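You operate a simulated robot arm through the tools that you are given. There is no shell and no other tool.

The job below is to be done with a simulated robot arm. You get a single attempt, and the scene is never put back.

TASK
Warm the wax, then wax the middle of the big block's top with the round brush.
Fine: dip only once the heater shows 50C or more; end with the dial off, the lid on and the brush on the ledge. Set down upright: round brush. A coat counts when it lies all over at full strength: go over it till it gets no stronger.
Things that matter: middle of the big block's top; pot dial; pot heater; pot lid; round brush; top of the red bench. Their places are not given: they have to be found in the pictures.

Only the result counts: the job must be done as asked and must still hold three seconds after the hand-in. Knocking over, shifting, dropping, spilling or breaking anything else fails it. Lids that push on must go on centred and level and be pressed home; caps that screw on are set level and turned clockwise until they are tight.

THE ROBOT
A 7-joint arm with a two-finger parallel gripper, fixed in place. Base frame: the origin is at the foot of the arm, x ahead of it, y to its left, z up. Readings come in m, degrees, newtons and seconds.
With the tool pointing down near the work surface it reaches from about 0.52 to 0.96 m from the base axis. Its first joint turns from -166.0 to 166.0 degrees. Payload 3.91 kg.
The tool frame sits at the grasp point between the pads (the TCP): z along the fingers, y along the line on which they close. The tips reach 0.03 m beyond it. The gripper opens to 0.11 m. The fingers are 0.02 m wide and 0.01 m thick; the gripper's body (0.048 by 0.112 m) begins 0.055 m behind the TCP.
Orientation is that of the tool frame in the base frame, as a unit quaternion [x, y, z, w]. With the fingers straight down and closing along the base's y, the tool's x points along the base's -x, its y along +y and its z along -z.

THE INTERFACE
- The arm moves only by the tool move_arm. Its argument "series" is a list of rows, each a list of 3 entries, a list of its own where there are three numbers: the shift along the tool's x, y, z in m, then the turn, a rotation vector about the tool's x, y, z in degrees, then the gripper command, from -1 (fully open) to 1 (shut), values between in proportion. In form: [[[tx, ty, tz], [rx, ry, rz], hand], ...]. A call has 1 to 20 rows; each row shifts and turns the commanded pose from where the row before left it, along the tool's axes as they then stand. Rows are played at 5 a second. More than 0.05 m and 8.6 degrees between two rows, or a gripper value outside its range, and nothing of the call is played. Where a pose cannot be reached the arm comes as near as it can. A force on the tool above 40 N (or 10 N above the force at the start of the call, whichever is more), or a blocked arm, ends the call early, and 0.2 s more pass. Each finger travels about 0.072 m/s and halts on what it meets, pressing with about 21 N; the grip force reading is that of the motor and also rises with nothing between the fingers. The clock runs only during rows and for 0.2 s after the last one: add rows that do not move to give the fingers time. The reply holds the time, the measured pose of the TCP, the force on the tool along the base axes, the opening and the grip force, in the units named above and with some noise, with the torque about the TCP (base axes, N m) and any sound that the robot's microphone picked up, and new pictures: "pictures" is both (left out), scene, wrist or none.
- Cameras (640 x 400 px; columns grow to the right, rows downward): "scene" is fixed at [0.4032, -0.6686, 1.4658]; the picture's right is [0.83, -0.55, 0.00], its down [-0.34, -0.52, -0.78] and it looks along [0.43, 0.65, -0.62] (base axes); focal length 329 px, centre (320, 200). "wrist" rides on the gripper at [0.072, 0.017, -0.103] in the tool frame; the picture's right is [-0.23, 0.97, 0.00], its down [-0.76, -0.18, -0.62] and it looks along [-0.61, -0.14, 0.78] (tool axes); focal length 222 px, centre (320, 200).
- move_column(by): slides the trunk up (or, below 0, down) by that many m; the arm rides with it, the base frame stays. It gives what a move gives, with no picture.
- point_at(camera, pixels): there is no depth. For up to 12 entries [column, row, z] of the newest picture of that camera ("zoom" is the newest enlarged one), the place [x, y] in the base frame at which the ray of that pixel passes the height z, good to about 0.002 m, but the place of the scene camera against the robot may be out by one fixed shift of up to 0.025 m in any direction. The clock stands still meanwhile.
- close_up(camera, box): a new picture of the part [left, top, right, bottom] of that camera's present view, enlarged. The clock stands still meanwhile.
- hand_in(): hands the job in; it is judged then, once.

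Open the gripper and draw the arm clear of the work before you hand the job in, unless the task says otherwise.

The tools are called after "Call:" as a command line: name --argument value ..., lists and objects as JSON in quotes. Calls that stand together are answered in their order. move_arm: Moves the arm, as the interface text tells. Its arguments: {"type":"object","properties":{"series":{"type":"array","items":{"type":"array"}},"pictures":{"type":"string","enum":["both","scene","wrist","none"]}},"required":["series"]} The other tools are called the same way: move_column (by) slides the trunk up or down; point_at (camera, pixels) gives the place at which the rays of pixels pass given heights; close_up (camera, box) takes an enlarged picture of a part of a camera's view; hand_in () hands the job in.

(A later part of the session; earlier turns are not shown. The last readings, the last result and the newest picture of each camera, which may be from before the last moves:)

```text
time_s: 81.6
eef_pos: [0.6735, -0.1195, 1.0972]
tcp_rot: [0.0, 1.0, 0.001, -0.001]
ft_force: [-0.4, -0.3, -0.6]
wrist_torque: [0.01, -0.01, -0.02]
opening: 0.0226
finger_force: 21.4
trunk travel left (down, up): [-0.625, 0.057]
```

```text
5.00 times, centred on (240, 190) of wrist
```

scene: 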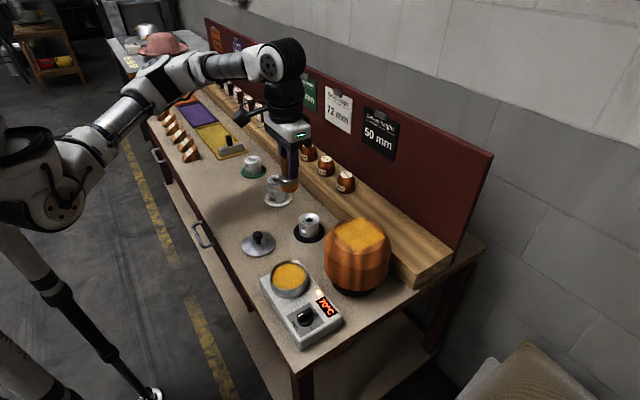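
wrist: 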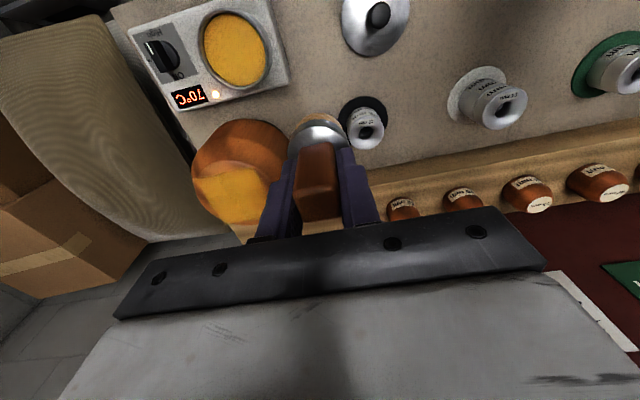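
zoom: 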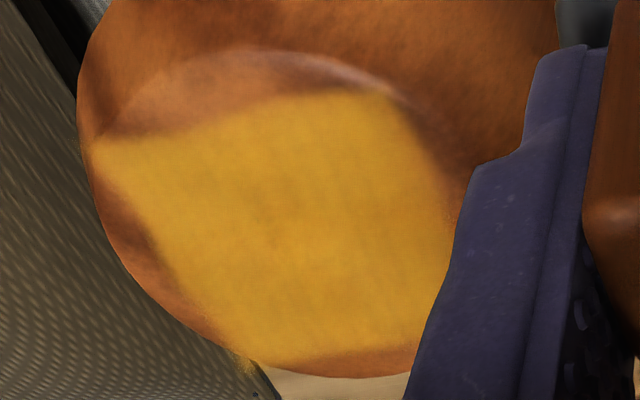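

The patch looks uniform, but to be sure of full strength I re-dip (display 70°C) and go over it once more with slightly wider strokes. First back over the pot at the earlier dip place.

Call:
move_arm --series '[[[0.0225, -0.031, 0], [0, 0, 0], 1], [[0.0225, -0.031, 0], [0, 0, 0], 1], [[0.0215, -0.0315, 0], [0, 0, 0], 1], [[0, 0, 0.04], [0, 0, 0], 1], [[0, 0, 0.04], [0, 0, 0], 1], [[0, 0, 0.03], [0, 0, 0], 1], [[0, 0, 0], [0, 0, 0], 1]]'

Call:
close_up --camera "scene" --box '[260, 235, 340, 315]'

```text
time_s: 83.2
eef_pos: [0.6087, -0.2135, 0.9869]
tcp_rot: [0.001, 1.0, 0.001, -0.001]
ft_force: [-0.7, 0.4, 0.1]
wrist_torque: [0.0, 0.03, -0.03]
opening: 0.0223
finger_force: 21.3
trunk travel left (down, up): [-0.625, 0.057]
```

scene: 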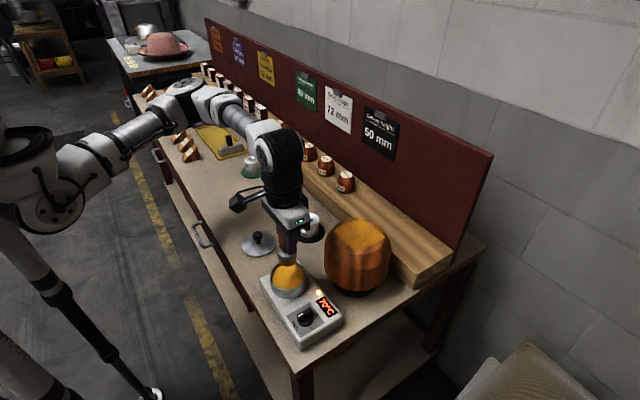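
wrist: 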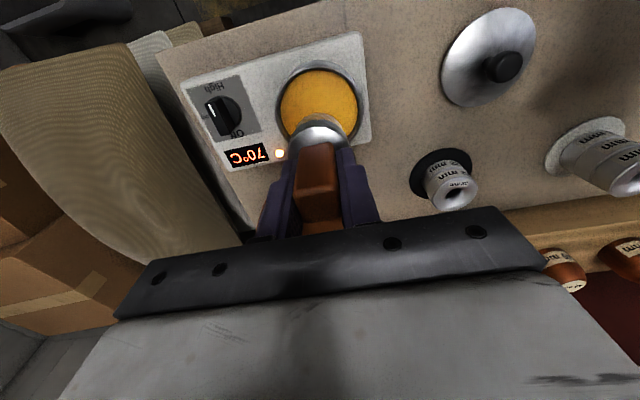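

```text
5.00 times, centred on (300, 275) of scene
```

zoom: 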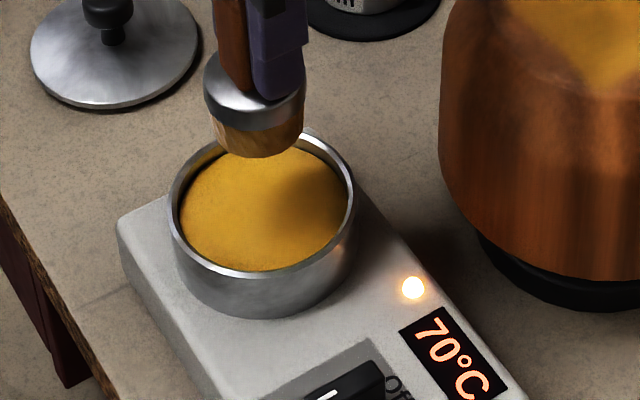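

The brush is centred above the pot again and the display reads 70°C. I lower it into the wax as before, then raise it.

Call:
move_arm --series '[[[0.002, 0.0, 0.025], [0, 0, 0], 1], [[0, 0, 0.02], [0, 0, 0], 1], [[0, 0, 0.006], [0, 0, 0], 1], [[0, 0, 0.004], [0, 0, 0], 1], [[0, 0, 0.001], [0, 0, 0], 1], [[0, 0, 0], [0, 0, 0], 1], [[0, 0, 0], [0, 0, 0], 1]]' --pictures "scene"

Call:
close_up --camera "scene" --box '[260, 235, 340, 315]'

```text
time_s: 84.8
eef_pos: [0.6069, -0.2132, 0.9302]
tcp_rot: [0.001, 1.0, 0.001, -0.001]
ft_force: [-0.5, 0.4, -0.7]
wrist_torque: [-0.01, 0.01, -0.03]
opening: 0.0224
finger_force: 21.0
trunk travel left (down, up): [-0.625, 0.057]
```

scene: 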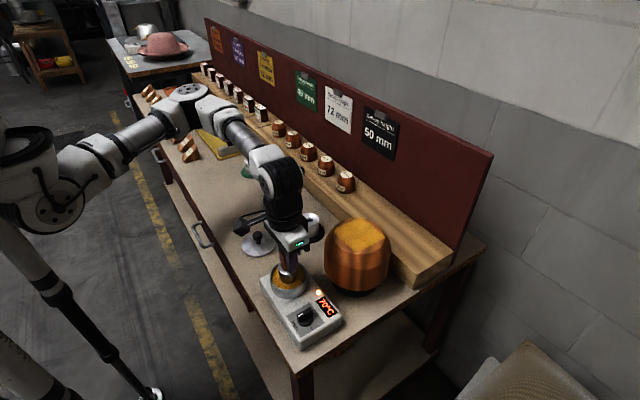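

```text
5.00 times, centred on (300, 275) of scene
```

zoom: 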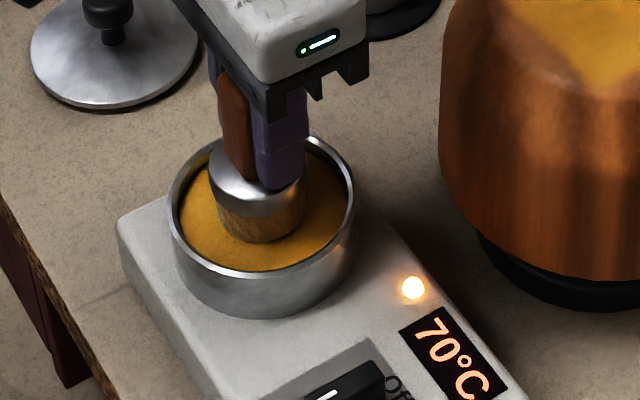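

No contact force yet at 0.930 (the brush has slid up about 1–2 mm in the grip). I lower 3 mm more in 1 mm steps.

Call:
move_arm --series '[[[0, 0.0, 0.001], [0, 0, 0], 1], [[0, 0, 0.001], [0, 0, 0], 1], [[0, 0, 0.001], [0, 0, 0], 1], [[0, 0, 0], [0, 0, 0], 1], [[0, 0, 0], [0, 0, 0], 1]]' --pictures "scene"

Call:
close_up --camera "scene" --box '[260, 235, 340, 315]'

```text
time_s: 86.0
eef_pos: [0.6073, -0.2144, 0.9287]
tcp_rot: [0.001, 1.0, 0.0, 0.0]
ft_force: [0.9, -1.2, 7.2]
wrist_torque: [-0.1, -0.01, -0.01]
opening: 0.0228
finger_force: 20.4
trunk travel left (down, up): [-0.625, 0.057]
```

scene: 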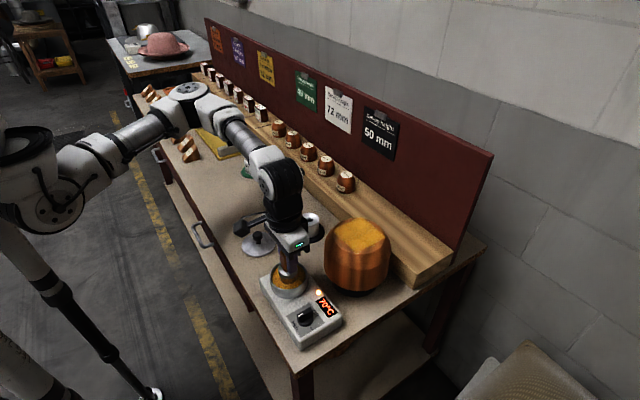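

```text
5.00 times, centred on (300, 275) of scene
```

zoom: 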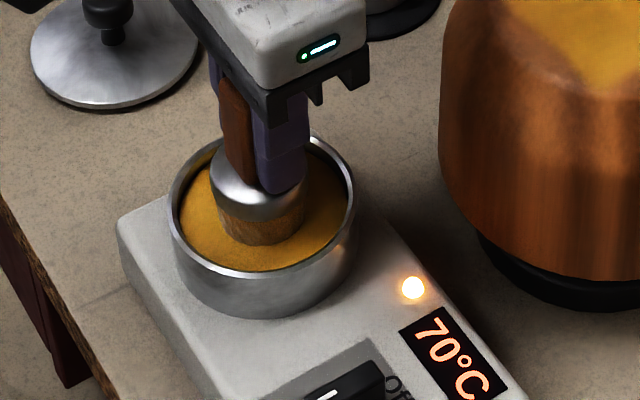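

The brush touches the wax (7 N). I raise it, go over the block's near corner at (0.734,-0.291) and lower to contact.

Call:
move_arm --series '[[[0, 0, -0.01], [0, 0, 0], 1], [[0, 0, -0.03], [0, 0, 0], 1], [[0, 0, -0.045], [0, 0, 0], 1], [[0, 0, -0.045], [0, 0, 0], 1], [[0, 0, -0.04], [0, 0, 0], 1], [[-0.0423, -0.0255, 0], [0, 0, 0], 1], [[-0.0423, -0.0255, 0], [0, 0, 0], 1], [[-0.0423, -0.0255, 0], [0, 0, 0], 1], [[0, 0, 0.04], [0, 0, 0], 1], [[0, 0, 0.03], [0, 0, 0], 1], [[0, 0, 0.007], [0, 0, 0], 1], [[0, 0, 0.002], [0, 0, 0], 1], [[0, 0, 0], [0, 0, 0], 1]]' --pictures "none"

```text
time_s: 88.8
eef_pos: [0.7349, -0.2887, 1.0167]
tcp_rot: [0.0, 1.0, 0.001, -0.001]
ft_force: [0.0, -0.5, -1.2]
wrist_torque: [0.0, -0.01, 0.02]
opening: 0.0223
finger_force: 20.8
trunk travel left (down, up): [-0.625, 0.057]
```

No force yet at 1.0167, so I lower 1 mm at a time.

Call:
move_arm --series '[[[0, -0.001, 0.001], [0, 0, 0], 1], [[0, 0, 0.001], [0, 0, 0], 1], [[0, 0, 0.001], [0, 0, 0], 1], [[0, 0, 0], [0, 0, 0], 1]]' --pictures "none"

```text
time_s: 89.8
eef_pos: [0.7343, -0.2918, 1.0162]
tcp_rot: [0.001, 1.0, 0.0, 0.001]
ft_force: [-0.8, 2.1, 9.9]
wrist_torque: [0.13, 0.14, -0.02]
opening: 0.0222
finger_force: 20.3
trunk travel left (down, up): [-0.625, 0.057]
```

Contact (9.9 N). I brush the wider raster over the patch.

Call:
move_arm --series '[[[-0.021, 0, 0], [0, 0, 0], 1], [[-0.021, 0, 0], [0, 0, 0], 1], [[-0.021, 0, 0], [0, 0, 0], 1], [[0, 0.0155, 0], [0, 0, 0], 1], [[0.021, 0, 0], [0, 0, 0], 1], [[0.021, 0, 0], [0, 0, 0], 1], [[0.021, 0, 0], [0, 0, 0], 1], [[0, 0.0155, 0], [0, 0, 0], 1], [[-0.021, 0, 0], [0, 0, 0], 1], [[-0.021, 0, 0], [0, 0, 0], 1], [[-0.021, 0, 0], [0, 0, 0], 1], [[0, 0.0155, 0], [0, 0, 0], 1], [[0.021, 0, 0], [0, 0, 0], 1], [[0.021, 0, 0], [0, 0, 0], 1], [[0.021, 0, 0], [0, 0, 0], 1], [[0, 0.0155, 0], [0, 0, 0], 1], [[-0.021, 0, 0], [0, 0, 0], 1], [[-0.021, 0, 0], [0, 0, 0], 1], [[-0.021, 0, 0], [0, 0, 0], 1]]' --pictures "none"

Call:
move_arm --series '[[[0, -0.021, 0], [0, 0, 0], 1], [[0, -0.021, 0], [0, 0, 0], 1], [[0, -0.021, 0], [0, 0, 0], 1], [[0.0155, 0, 0], [0, 0, 0], 1], [[0, 0.021, 0], [0, 0, 0], 1], [[0, 0.021, 0], [0, 0, 0], 1], [[0, 0.021, 0], [0, 0, 0], 1], [[0.0155, 0, 0], [0, 0, 0], 1], [[0, -0.021, 0], [0, 0, 0], 1], [[0, -0.021, 0], [0, 0, 0], 1], [[0, -0.021, 0], [0, 0, 0], 1], [[0.0155, 0, 0], [0, 0, 0], 1], [[0, 0.021, 0], [0, 0, 0], 1], [[0, 0.021, 0], [0, 0, 0], 1], [[0, 0.021, 0], [0, 0, 0], 1], [[0.0155, 0, 0], [0, 0, 0], 1], [[0, -0.021, 0], [0, 0, 0], 1], [[0, -0.021, 0], [0, 0, 0], 1], [[0, -0.021, 0], [0, 0, 0], 1]]' --pictures "none"

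Call:
move_arm --series '[[[0, 0, -0.02], [0, 0, 0], 1], [[0, 0, -0.04], [0, 0, 0], 1], [[0, 0.045, -0.02], [0, 0, 0], 1], [[0.02, 0.045, 0], [0, 0, 0], 1], [[0.03, 0.04, 0], [0, 0, 0], 1], [[0.01, 0.04, 0], [0, 0, 0], 1], [[0, 0, 0], [0, 0, 0], 1]]'

Call:
close_up --camera "scene" --box '[335, 215, 385, 255]'

Call:
close_up --camera "wrist" --box '[190, 150, 290, 230]'

```text
time_s: 93.8
eef_pos: [0.7984, -0.2285, 1.0146]
tcp_rot: [0.002, 1.0, 0.001, -0.001]
ft_force: [-1.8, -0.3, 3.1]
wrist_torque: [-0.11, 0.1, 0.01]
opening: 0.0227
finger_force: 20.7
trunk travel left (down, up): [-0.625, 0.057]
```

```text
time_s: 97.8
eef_pos: [0.7365, -0.2918, 1.0147]
tcp_rot: [0.001, 1.0, 0.001, 0.0]
ft_force: [-0.4, 0.1, 0.6]
wrist_torque: [-0.04, 0.0, -0.01]
opening: 0.0228
finger_force: 21.0
trunk travel left (down, up): [-0.625, 0.057]
```

```text
time_s: 99.4
eef_pos: [0.6761, -0.1187, 1.0971]
tcp_rot: [0.0, 1.0, 0.001, -0.001]
ft_force: [-0.5, 0.4, -0.5]
wrist_torque: [-0.01, 0.01, -0.02]
opening: 0.0227
finger_force: 20.8
trunk travel left (down, up): [-0.625, 0.057]
```

scene: 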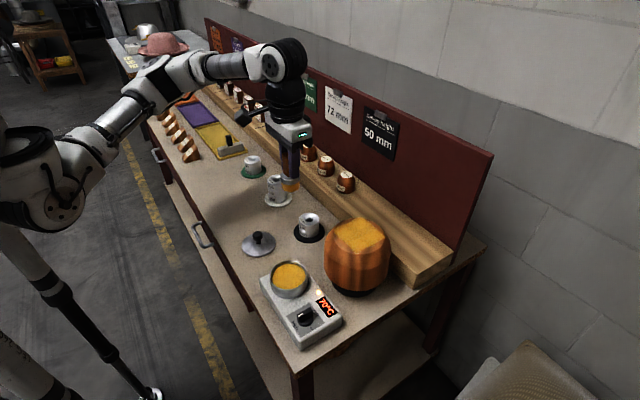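
wrist: 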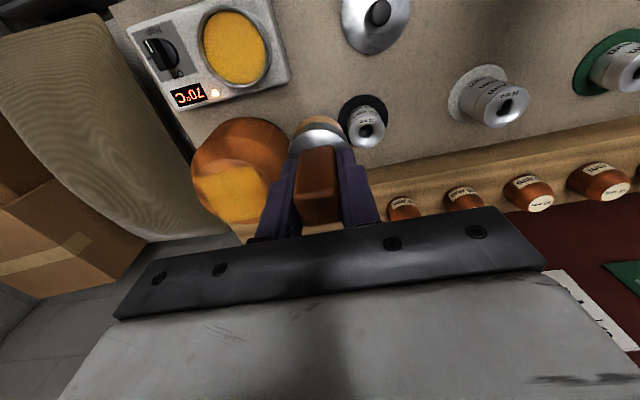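

```text
10.00 times, centred on (360, 235) of scene
```

zoom: 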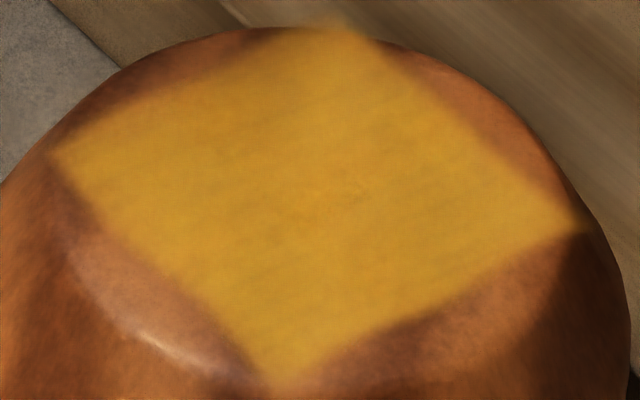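

```text
5.00 times, centred on (240, 190) of wrist
```

zoom: 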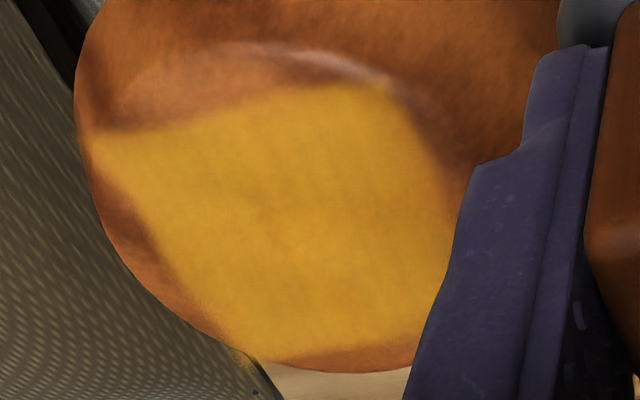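

The coat now looks the same as before the extra pass, so it is at full strength. I carry the brush back toward its place on the ledge at (0.926,-0.131).

Call:
move_arm --series '[[[-0.0417, -0.002, 0.005], [0, 0, 0], 1], [[-0.0417, -0.002, 0.01], [0, 0, 0], 1], [[-0.0417, -0.002, 0.01], [0, 0, 0], 1], [[-0.0417, -0.002, 0.01], [0, 0, 0], 1], [[-0.0417, -0.002, 0.01], [0, 0, 0], 1], [[-0.0415, -0.002, 0.01], [0, 0, 0], 1], [[0, 0, 0.03], [0, 0, 0], 1], [[0, 0, 0.03], [0, 0, 0], 1], [[0, 0, 0], [0, 0, 0], 1]]'

Call:
close_up --camera "wrist" --box '[220, 60, 420, 220]'

Call:
close_up --camera "scene" --box '[330, 130, 430, 230]'

```text
time_s: 101.4
eef_pos: [0.9266, -0.1353, 0.9797]
tcp_rot: [0.001, 1.0, 0.0, -0.001]
ft_force: [-0.3, -0.2, -0.7]
wrist_torque: [-0.01, -0.01, -0.01]
opening: 0.0227
finger_force: 20.9
trunk travel left (down, up): [-0.625, 0.057]
```

scene: 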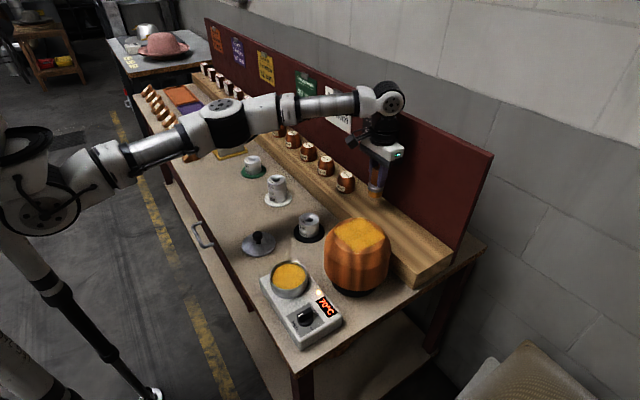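
wrist: 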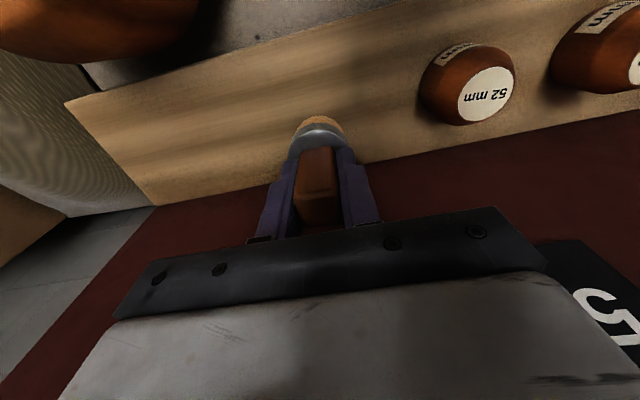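

```text
2.50 times, centred on (320, 140) of wrist
```

zoom: 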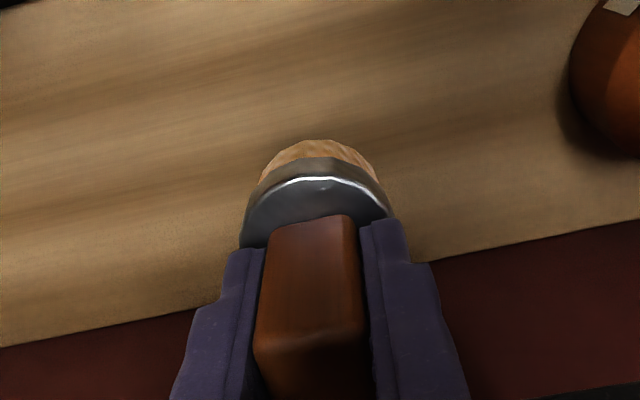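

```text
4.00 times, centred on (380, 180) of scene
```

zoom: 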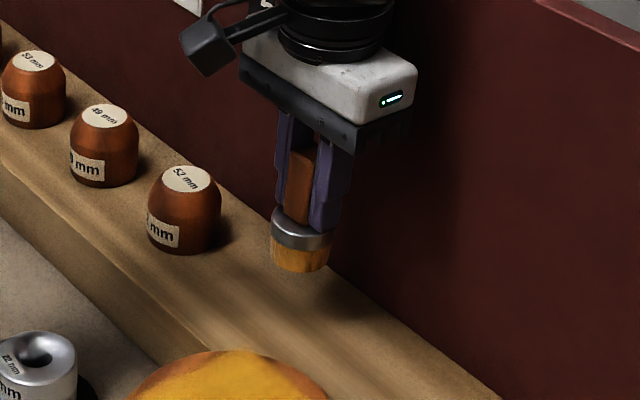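

The brush hangs upright over its former place. I shift 4 mm in +y and lower to just above the ledge.

Call:
move_arm --series '[[[0, 0.0045, 0.02], [0, 0, 0], 1], [[0, 0, 0.02], [0, 0, 0], 1], [[0, 0, 0.006], [0, 0, 0], 1], [[0, 0, 0.003], [0, 0, 0], 1], [[0, 0, 0], [0, 0, 0], 1]]' --pictures "scene"

Call:
close_up --camera "scene" --box '[330, 130, 430, 230]'

```text
time_s: 102.6
eef_pos: [0.927, -0.1299, 0.9315]
tcp_rot: [0.001, 1.0, 0.001, -0.001]
ft_force: [-0.4, 0.1, -1.4]
wrist_torque: [0.02, 0.0, 0.01]
opening: 0.0227
finger_force: 21.7
trunk travel left (down, up): [-0.625, 0.057]
```

scene: 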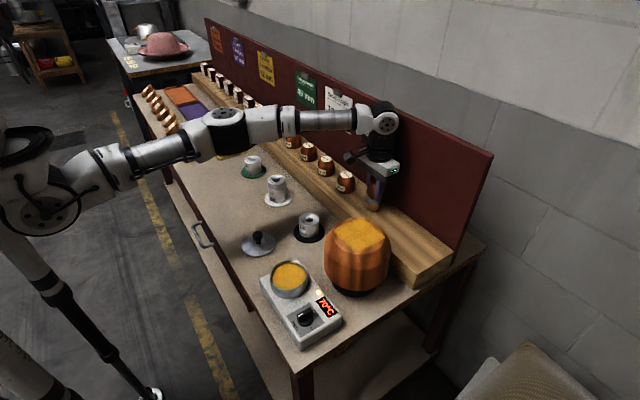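

```text
4.00 times, centred on (380, 180) of scene
```

zoom: 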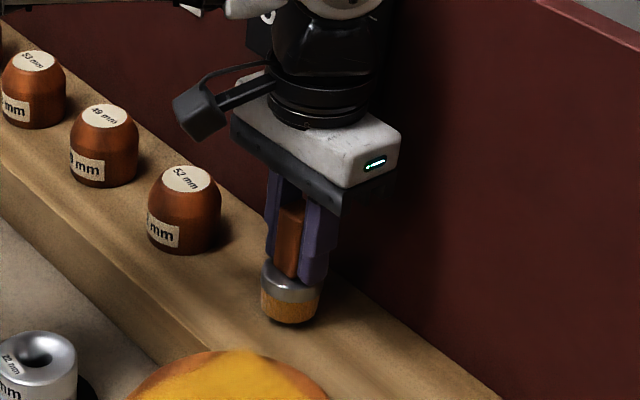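

The brush is a few mm above the ledge with no contact yet. I lower in 1 mm steps until the ledge is felt.

Call:
move_arm --series '[[[0, 0, 0.001], [0, 0, 0], 1], [[0, 0, 0.001], [0, 0, 0], 1], [[0, 0, 0.001], [0, 0, 0], 1], [[0, 0, 0.001], [0, 0, 0], 1], [[0, 0, 0.001], [0, 0, 0], 1], [[0, 0, 0], [0, 0, 0], 1]]' --pictures "none"

```text
time_s: 104.0
eef_pos: [0.9265, -0.1297, 0.9264]
tcp_rot: [0.001, 1.0, 0.001, -0.002]
ft_force: [0.8, 0.5, -1.3]
wrist_torque: [-0.03, -0.03, -0.01]
opening: 0.0228
finger_force: 21.0
trunk travel left (down, up): [-0.625, 0.057]
```

No contact yet at 0.9264; I go on in 1 mm steps.

Call:
move_arm --series '[[[0, 0, 0.001], [0, 0, 0], 1], [[0, 0, 0.001], [0, 0, 0], 1], [[0, 0, 0.001], [0, 0, 0], 1], [[0, 0, 0], [0, 0, 0], 1]]' --pictures "scene"

Call:
close_up --camera "scene" --box '[330, 130, 430, 230]'

```text
time_s: 105.0
eef_pos: [0.9254, -0.13, 0.9232]
tcp_rot: [0.0, 1.0, 0.001, -0.001]
ft_force: [0.0, 0.5, -0.5]
wrist_torque: [0.0, 0.02, -0.01]
opening: 0.0225
finger_force: 21.1
trunk travel left (down, up): [-0.625, 0.057]
```

scene: 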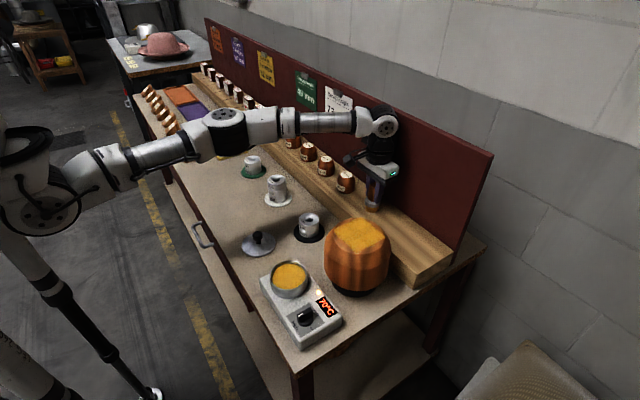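

```text
4.00 times, centred on (380, 180) of scene
```

zoom: 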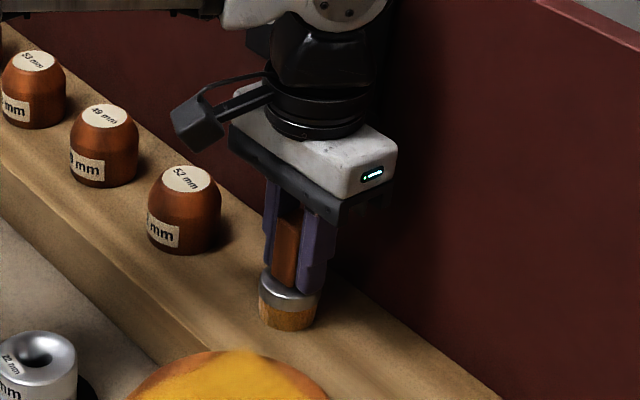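

Bristle bottom is now at zoom (287,330), close to its original (285,334). I continue down in 1 mm steps.

Call:
move_arm --series '[[[0, 0, 0.001], [0, 0, 0], 1], [[0, 0, 0.001], [0, 0, 0], 1], [[0, 0, 0.001], [0, 0, 0], 1], [[0, 0, 0], [0, 0, 0], 1]]' --pictures "scene"

Call:
close_up --camera "scene" --box '[330, 130, 430, 230]'

```text
time_s: 106.0
eef_pos: [0.9247, -0.129, 0.9226]
tcp_rot: [0.001, 1.0, 0.0, 0.001]
ft_force: [5.2, -0.4, 13.7]
wrist_torque: [-0.01, -0.18, 0.05]
opening: 0.0226
finger_force: 21.2
trunk travel left (down, up): [-0.625, 0.057]
```

scene: 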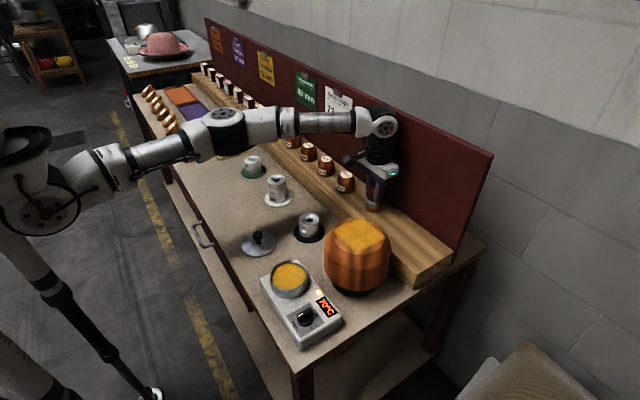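

```text
4.00 times, centred on (380, 180) of scene
```

zoom: 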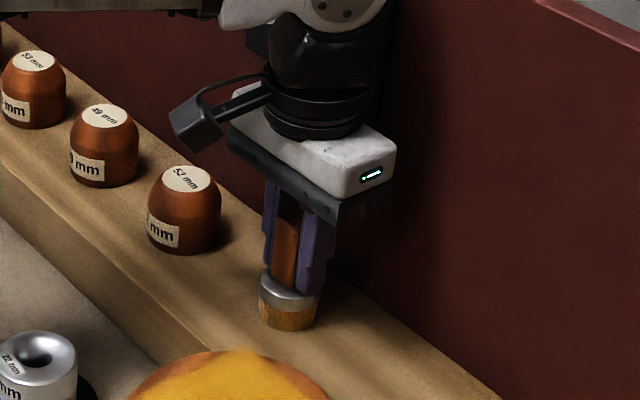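

The brush stands on the ledge (13.7 N). I ease off 1.5 mm, open the fingers gently, and rise straight up.

Call:
move_arm --series '[[[0, 0, -0.0015], [0, 0, 0], 1], [[0, 0, 0], [0, 0, 0], 0.5], [[0, 0, 0], [0, 0, 0], 0.2], [[0, 0, 0], [0, 0, 0], -0.1], [[0, 0, 0], [0, 0, 0], -0.1], [[0, 0, -0.02], [0, 0, 0], -0.1], [[0, 0, -0.03], [0, 0, 0], -0.1], [[0, 0, -0.04], [0, 0, 0], -0.1], [[0, 0, 0], [0, 0, 0], -0.1]]'

Call:
close_up --camera "scene" --box '[330, 130, 430, 230]'

Call:
close_up --camera "wrist" --box '[220, 60, 420, 220]'

```text
time_s: 108.0
eef_pos: [0.925, -0.1302, 1.0102]
tcp_rot: [0.001, 1.0, 0.001, -0.001]
ft_force: [0.1, 0.7, 0.7]
wrist_torque: [0.01, 0.0, -0.01]
opening: 0.0604
finger_force: 0.1
trunk travel left (down, up): [-0.625, 0.057]
```

scene: 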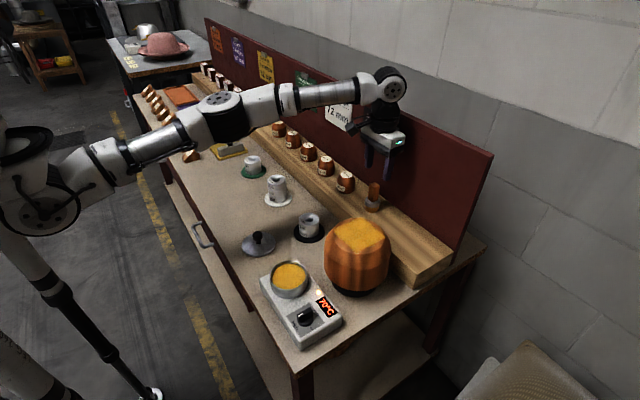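
wrist: 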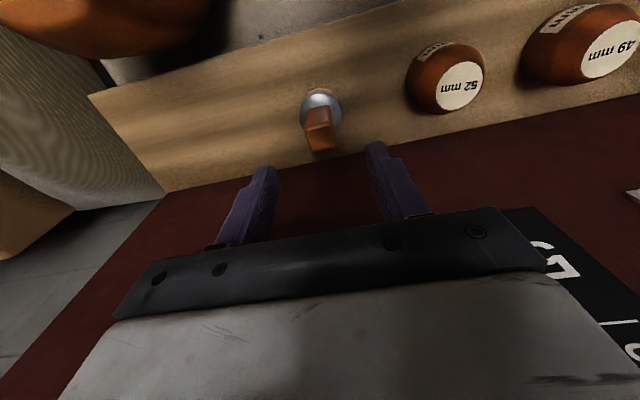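

```text
4.00 times, centred on (380, 180) of scene
```

zoom: 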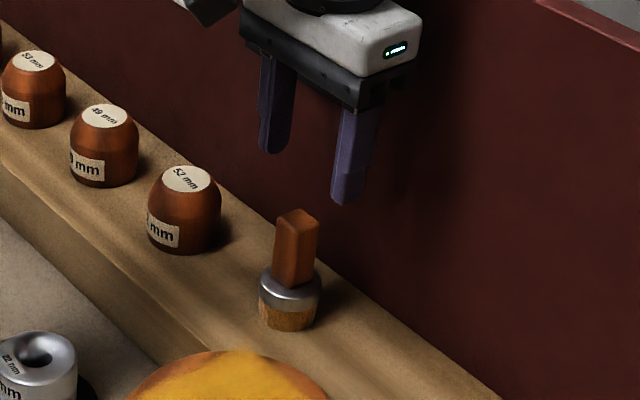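

```text
2.50 times, centred on (320, 140) of wrist
```

zoom: 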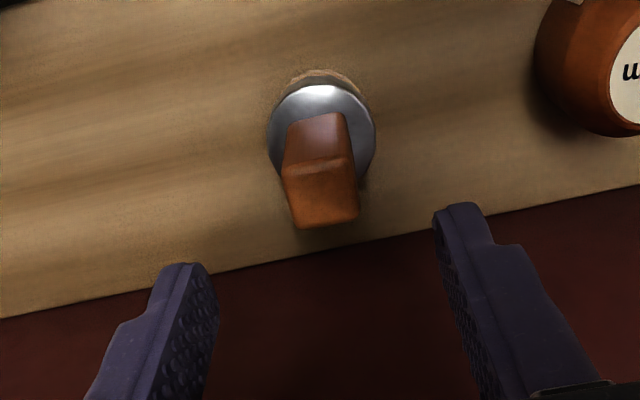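

The brush stands upright on the ledge. Next the dial: I fly back over it at safe height with the gripper half open.

Call:
move_arm --series '[[[0, 0, -0.04], [0, 0, 0], 0.1], [[0.0423, -0.0229, 0], [0, 0, 0], 0.1], [[0.0423, -0.0229, 0], [0, 0, 0], 0.1], [[0.0423, -0.0229, 0], [0, 0, 0], 0.1], [[0.0423, -0.0229, 0], [0, 0, 0], 0.1], [[0.0423, -0.0229, 0], [0, 0, 0], 0.1], [[0.0423, -0.0229, 0], [0, 0, 0], 0.1], [[0.0423, -0.0229, 0], [0, 0, 0], 0.1], [[0.0419, -0.023, 0], [0, 0, 0], 0.1], [[0, 0, 0.04], [0, 0, 0], 0.1], [[0, 0, 0.04], [0, 0, 0], 0.1], [[0, 0, 0], [0, 0, 0], 0.1]]'

Call:
close_up --camera "wrist" --box '[220, 60, 420, 220]'

```text
time_s: 110.6
eef_pos: [0.5872, -0.3131, 0.9751]
tcp_rot: [0.001, 1.0, 0.0, -0.001]
ft_force: [-0.6, 0.2, 0.0]
wrist_torque: [-0.01, 0.05, 0.01]
opening: 0.0497
finger_force: 0.0
trunk travel left (down, up): [-0.625, 0.057]
```

scene: 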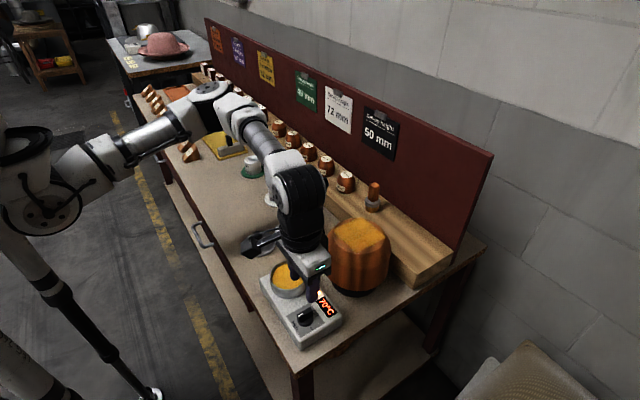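
wrist: 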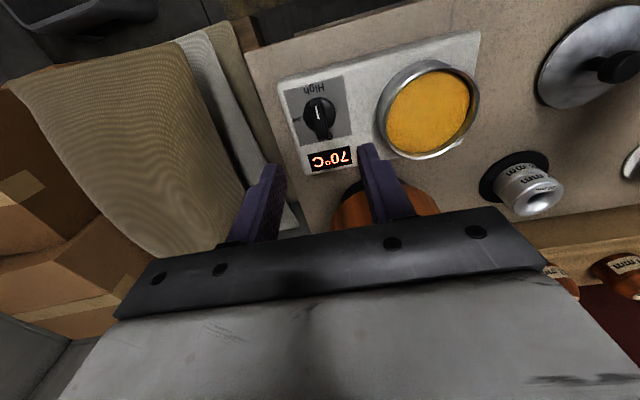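

```text
2.50 times, centred on (320, 140) of wrist
```

zoom: 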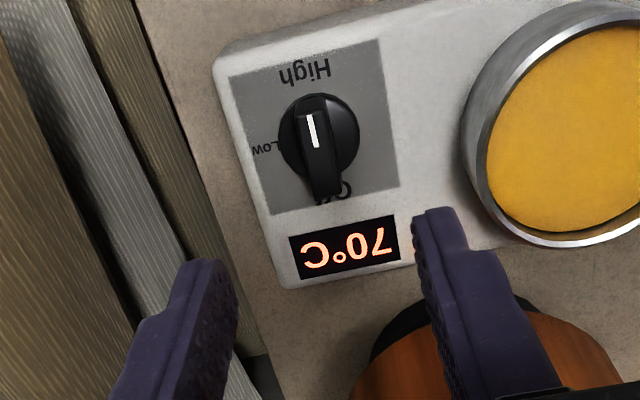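

The dial shows at wrist (320,117), pointer at High. I descend to z≈0.886 and close on the ridge.

Call:
move_arm --series '[[[-0.0005, -0.0005, 0.03], [0, 0, 0], 0.1], [[0, 0, 0.03], [0, 0, 0], 0.1], [[0, 0, 0.02], [0, 0, 0], 0.1], [[0, 0, 0.0095], [0, 0, 0], 0.1], [[0, 0, 0], [0, 0, 0], 0.1], [[0, 0, 0], [0, 0, 0], 0.5], [[0, 0, 0], [0, 0, 0], 1], [[0, 0, 0], [0, 0, 0], 1], [[0, 0, 0], [0, 0, 0], 1]]' --pictures "wrist"

Call:
close_up --camera "wrist" --box '[220, 60, 420, 220]'

```text
time_s: 112.6
eef_pos: [0.5894, -0.313, 0.8839]
tcp_rot: [0.001, 1.0, 0.0, -0.001]
ft_force: [0.1, -6.9, -1.9]
wrist_torque: [-0.25, -0.09, 0.12]
opening: 0.0116
finger_force: 45.1
trunk travel left (down, up): [-0.625, 0.057]
```

wrist: 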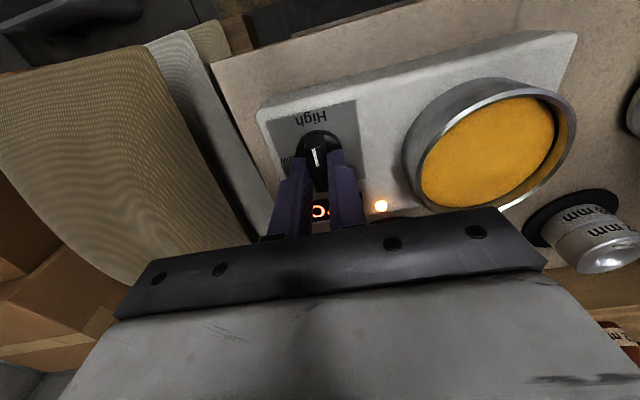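

```text
2.50 times, centred on (320, 140) of wrist
```

zoom: 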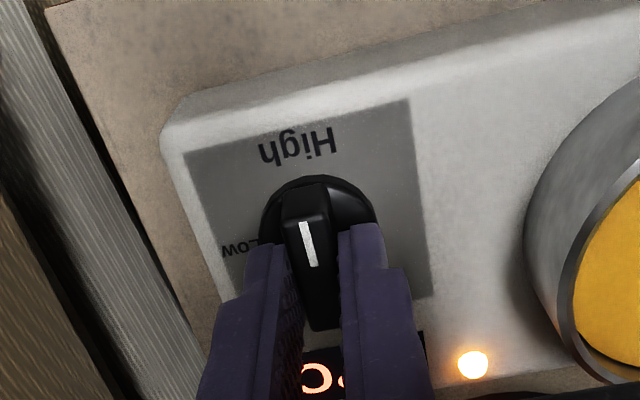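

The ridge is held (opening 0.0116). I turn counter-clockwise 88° first.

Call:
move_arm --series '[[[0, 0, 0], [0, 0, -8], 1], [[0, 0, 0], [0, 0, -8], 1], [[0, 0, 0], [0, 0, -8], 1], [[0, 0, 0], [0, 0, -8], 1], [[0, 0, 0], [0, 0, -8], 1], [[0, 0, 0], [0, 0, -8], 1], [[0, 0, 0], [0, 0, -8], 1], [[0, 0, 0], [0, 0, -8], 1], [[0, 0, 0], [0, 0, -8], 1], [[0, 0, 0], [0, 0, -8], 1], [[0, 0, 0], [0, 0, -8], 1], [[0, 0, 0], [0, 0, 0], 1]]'

Call:
close_up --camera "wrist" --box '[220, 60, 420, 220]'

```text
time_s: 115.2
eef_pos: [0.5879, -0.3118, 0.883]
tcp_rot: [-0.695, 0.719, 0.001, 0.0]
ft_force: [1.5, 9.3, 17.6]
wrist_torque: [0.4, 0.01, 0.01]
opening: 0.0119
finger_force: 44.9
trunk travel left (down, up): [-0.625, 0.057]
```

scene: 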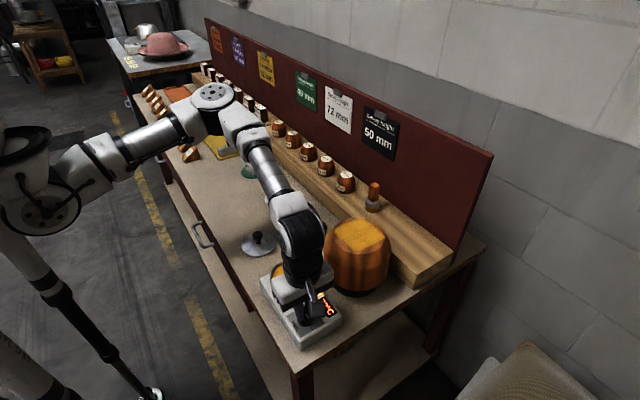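
wrist: 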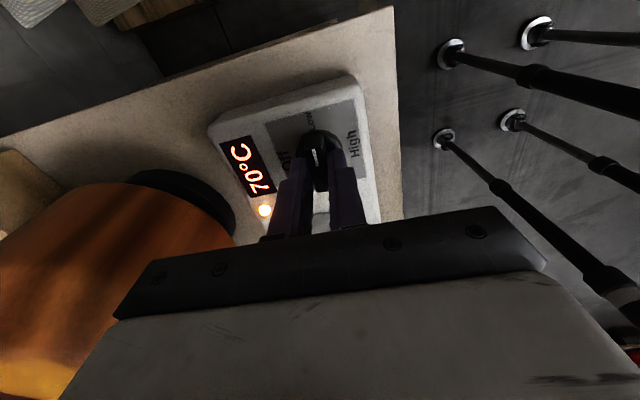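

```text
2.50 times, centred on (320, 140) of wrist
```

zoom: 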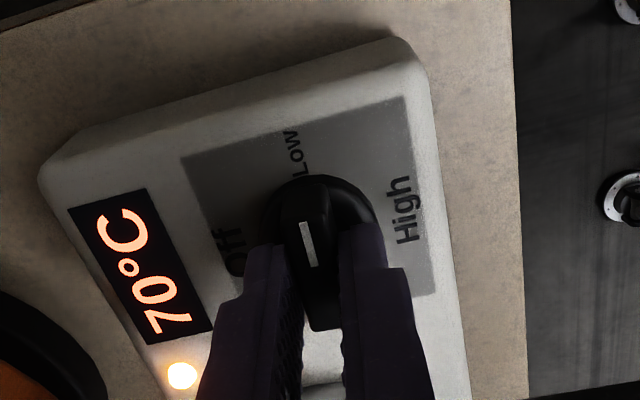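

It turned freely to Low; a vertical force of 17.6 N is building up, so I ease up 2 mm and continue counter-clockwise toward Off.

Call:
move_arm --series '[[[-0.001, 0, -0.002], [0, 0, 0], 1], [[0, 0, 0], [0, 0, -8], 1], [[0, 0, 0], [0, 0, -8], 1], [[0, 0, 0], [0, 0, -8], 1], [[0, 0, 0], [0, 0, -8], 1], [[0, 0, 0], [0, 0, -8], 1], [[0, 0, 0], [0, 0, 0], 1]]' --pictures "wrist"

Call:
close_up --camera "wrist" --box '[220, 60, 420, 220]'

```text
time_s: 116.8
eef_pos: [0.5872, -0.3128, 0.884]
tcp_rot: [0.898, -0.439, -0.004, 0.0]
ft_force: [-23.4, 1.6, -22.5]
wrist_torque: [-0.51, 0.0, -0.02]
opening: 0.0119
finger_force: 45.5
trunk travel left (down, up): [-0.625, 0.057]
```

wrist: 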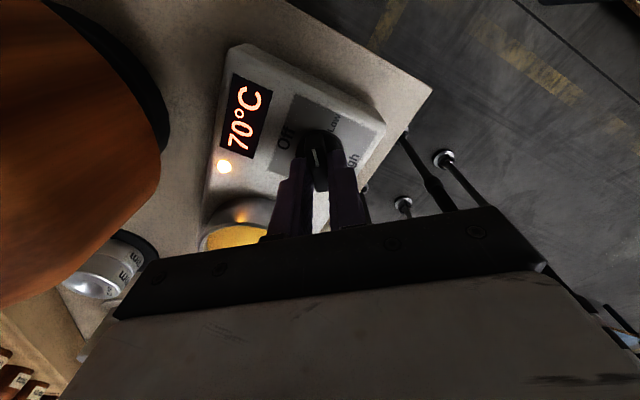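

```text
2.50 times, centred on (320, 140) of wrist
```

zoom: 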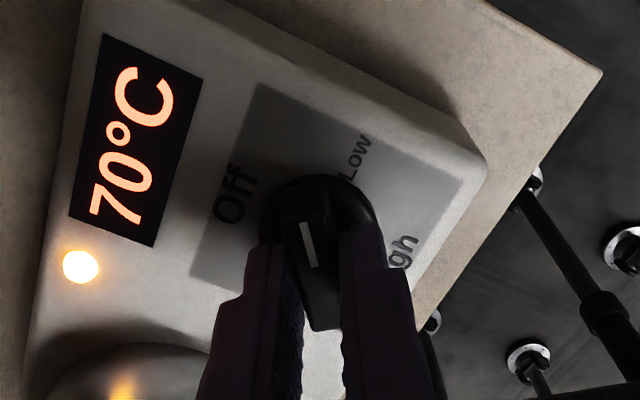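

The dial follows (40° past Low). Side and vertical forces of about 23 N have built up, so I ease the commanded pose 2 mm to -x and 1.5 mm down, then continue.

Call:
move_arm --series '[[[-0.0012, 0.0016, 0.0015], [0, 0, 0], 1], [[0, 0, 0], [0, 0, 0], 1]]' --pictures "none"

```text
time_s: 117.4
eef_pos: [0.5855, -0.3117, 0.8842]
tcp_rot: [0.899, -0.439, 0.0, -0.001]
ft_force: [-13.0, 1.3, -7.8]
wrist_torque: [1.06, 1.1, -0.03]
opening: 0.012
finger_force: 45.2
trunk travel left (down, up): [-0.625, 0.057]
```

The forces dropped. I continue counter-clockwise another 40°, easing 1 mm more to -x.

Call:
move_arm --series '[[[-0.0006, 0.0008, 0.0005], [0, 0, -8], 1], [[0, 0, 0], [0, 0, -8], 1], [[0, 0, 0], [0, 0, -8], 1], [[0, 0, 0], [0, 0, -8], 1], [[0, 0, 0], [0, 0, -8], 1], [[0, 0, 0], [0, 0, 0], 1]]' --pictures "wrist"

Call:
close_up --camera "wrist" --box '[220, 60, 420, 220]'

```text
time_s: 118.8
eef_pos: [0.5854, -0.3122, 0.8842]
tcp_rot: [0.995, -0.104, 0.001, 0.001]
ft_force: [5.2, -3.2, 16.7]
wrist_torque: [0.17, 0.85, -0.01]
opening: 0.0117
finger_force: 44.9
trunk travel left (down, up): [-0.625, 0.057]
```

wrist: 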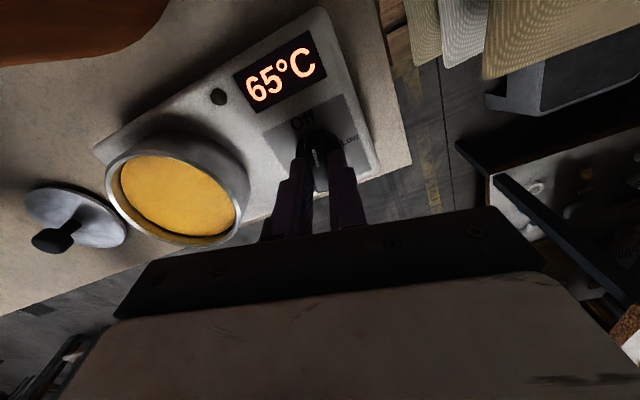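

```text
2.50 times, centred on (320, 140) of wrist
```

zoom: 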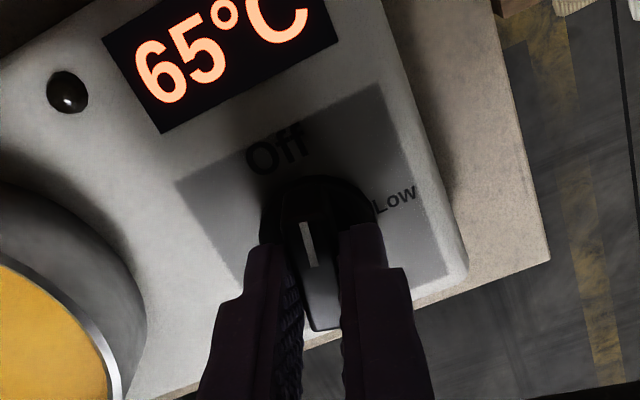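

The lamp has gone dark and the display falls to 65°C. I turn the last 12° to sit exactly at Off.

Call:
move_arm --series '[[[0, 0, -0.001], [0, 0, -6], 1], [[0, 0, 0], [0, 0, -6], 1], [[0, 0, 0], [0, 0, 0], 1]]' --pictures "wrist"

Call:
close_up --camera "wrist" --box '[220, 60, 420, 220]'

```text
time_s: 119.6
eef_pos: [0.5859, -0.3131, 0.884]
tcp_rot: [1.0, 0.0, 0.001, -0.001]
ft_force: [13.8, -12.6, 6.7]
wrist_torque: [-0.31, -1.57, -0.03]
opening: 0.0119
finger_force: 44.4
trunk travel left (down, up): [-0.625, 0.057]
```

wrist: 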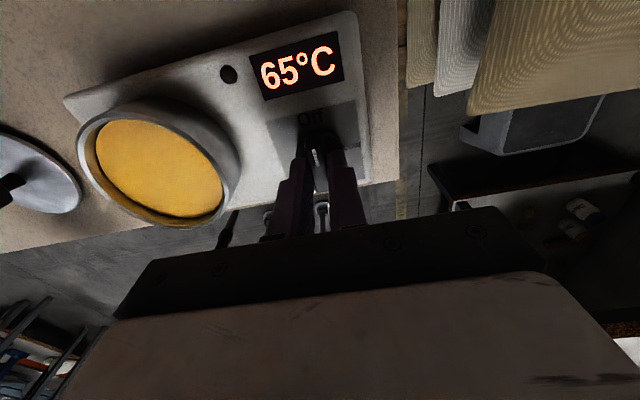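

```text
2.50 times, centred on (320, 140) of wrist
```

zoom: 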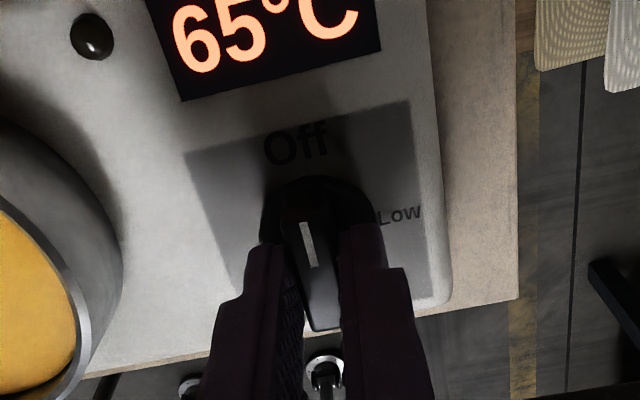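

The pointer stands at Off (lamp dark). I open, rise straight up, and turn the wrist back.

Call:
move_arm --series '[[[0, 0, 0], [0, 0, 0], 0.1], [[0, 0, 0], [0, 0, 0], 0.1], [[0, 0, -0.03], [0, 0, 0], 0.1], [[0, 0, -0.04], [0, 0, 0], 0.1], [[0, 0, -0.04], [0, 0, 0], 0.1], [[0, 0, -0.03], [0, 0, 0], 0.1], [[0, 0, 0], [0, 0, 8.2], 0.1], [[0, 0, 0], [0, 0, 8.2], 0.1], [[0, 0, 0], [0, 0, 8.2], 0.1], [[0, 0, 0], [0, 0, 8.2], 0.1], [[0, 0, 0], [0, 0, 8.2], 0.1], [[0, 0, 0], [0, 0, 8.2], 0.1], [[0, 0, 0], [0, 0, 8.2], 0.1], [[0, 0, 0], [0, 0, 8.2], 0.1], [[0, 0, 0], [0, 0, 8.2], 0.1], [[0, 0, 0], [0, 0, 8.2], 0.1], [[0, 0, 0], [0, 0, 8], 0.1]]' --pictures "none"

Call:
move_arm --series '[[[0, 0, 0], [0, 0, 8.2], 0.1], [[0, 0, 0], [0, 0, 8.2], 0.1], [[0, 0, 0], [0, 0, 8.2], 0.1], [[0, 0, 0], [0, 0, 8.2], 0.1], [[0, 0, 0], [0, 0, 8.2], 0.1], [[0, 0, 0], [0, 0, 8.2], 0.1], [[0, 0, 0], [0, 0, 8.2], 0.1], [[0, 0, 0], [0, 0, 8.2], 0.1], [[0, 0, 0], [0, 0, 8.2], 0.1], [[0, 0, 0], [0, 0, 8.2], 0.1], [[0, 0, 0], [0, 0, 8], 0.1], [[0, 0, 0], [0, 0, 0], 0.1]]'

Call:
close_up --camera "scene" --box '[220, 200, 380, 360]'

Call:
close_up --camera "wrist" --box '[240, 40, 480, 200]'

```text
time_s: 123.2
eef_pos: [0.5842, -0.3131, 1.0242]
tcp_rot: [-0.706, 0.709, 0.002, 0.0]
ft_force: [-0.7, -0.1, -1.4]
wrist_torque: [0.02, -0.03, 0.02]
opening: 0.0495
finger_force: 0.1
trunk travel left (down, up): [-0.625, 0.057]
```

```text
time_s: 125.8
eef_pos: [0.5858, -0.3118, 1.0227]
tcp_rot: [0.003, 1.0, 0.001, -0.001]
ft_force: [-0.7, -0.1, -0.7]
wrist_torque: [0.0, 0.0, 0.01]
opening: 0.0495
finger_force: 0.1
trunk travel left (down, up): [-0.625, 0.057]
```

scene: 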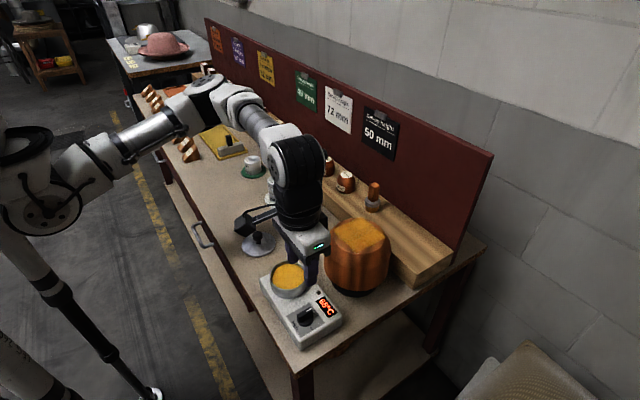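
wrist: 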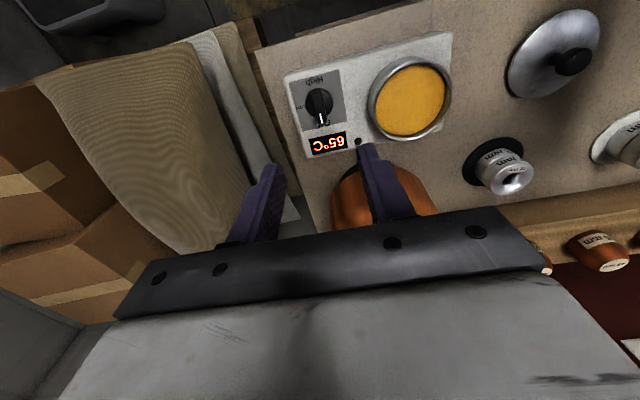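

```text
2.50 times, centred on (300, 280) of scene
```

zoom: 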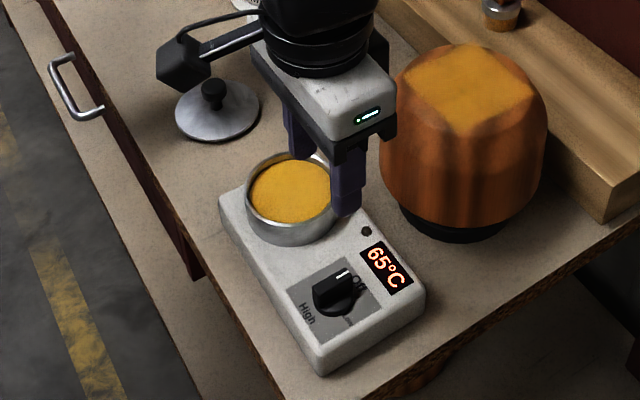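

```text
2.50 times, centred on (360, 120) of wrist
```

zoom: 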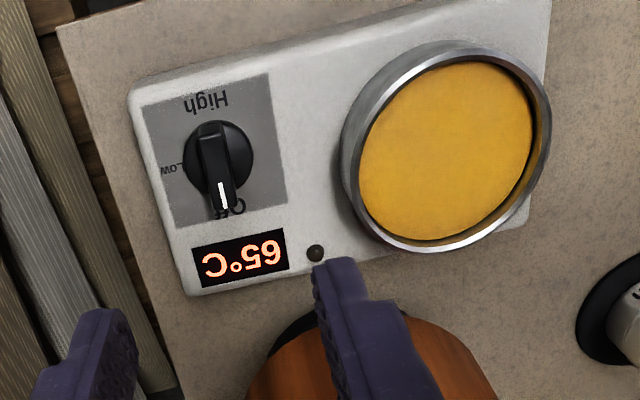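

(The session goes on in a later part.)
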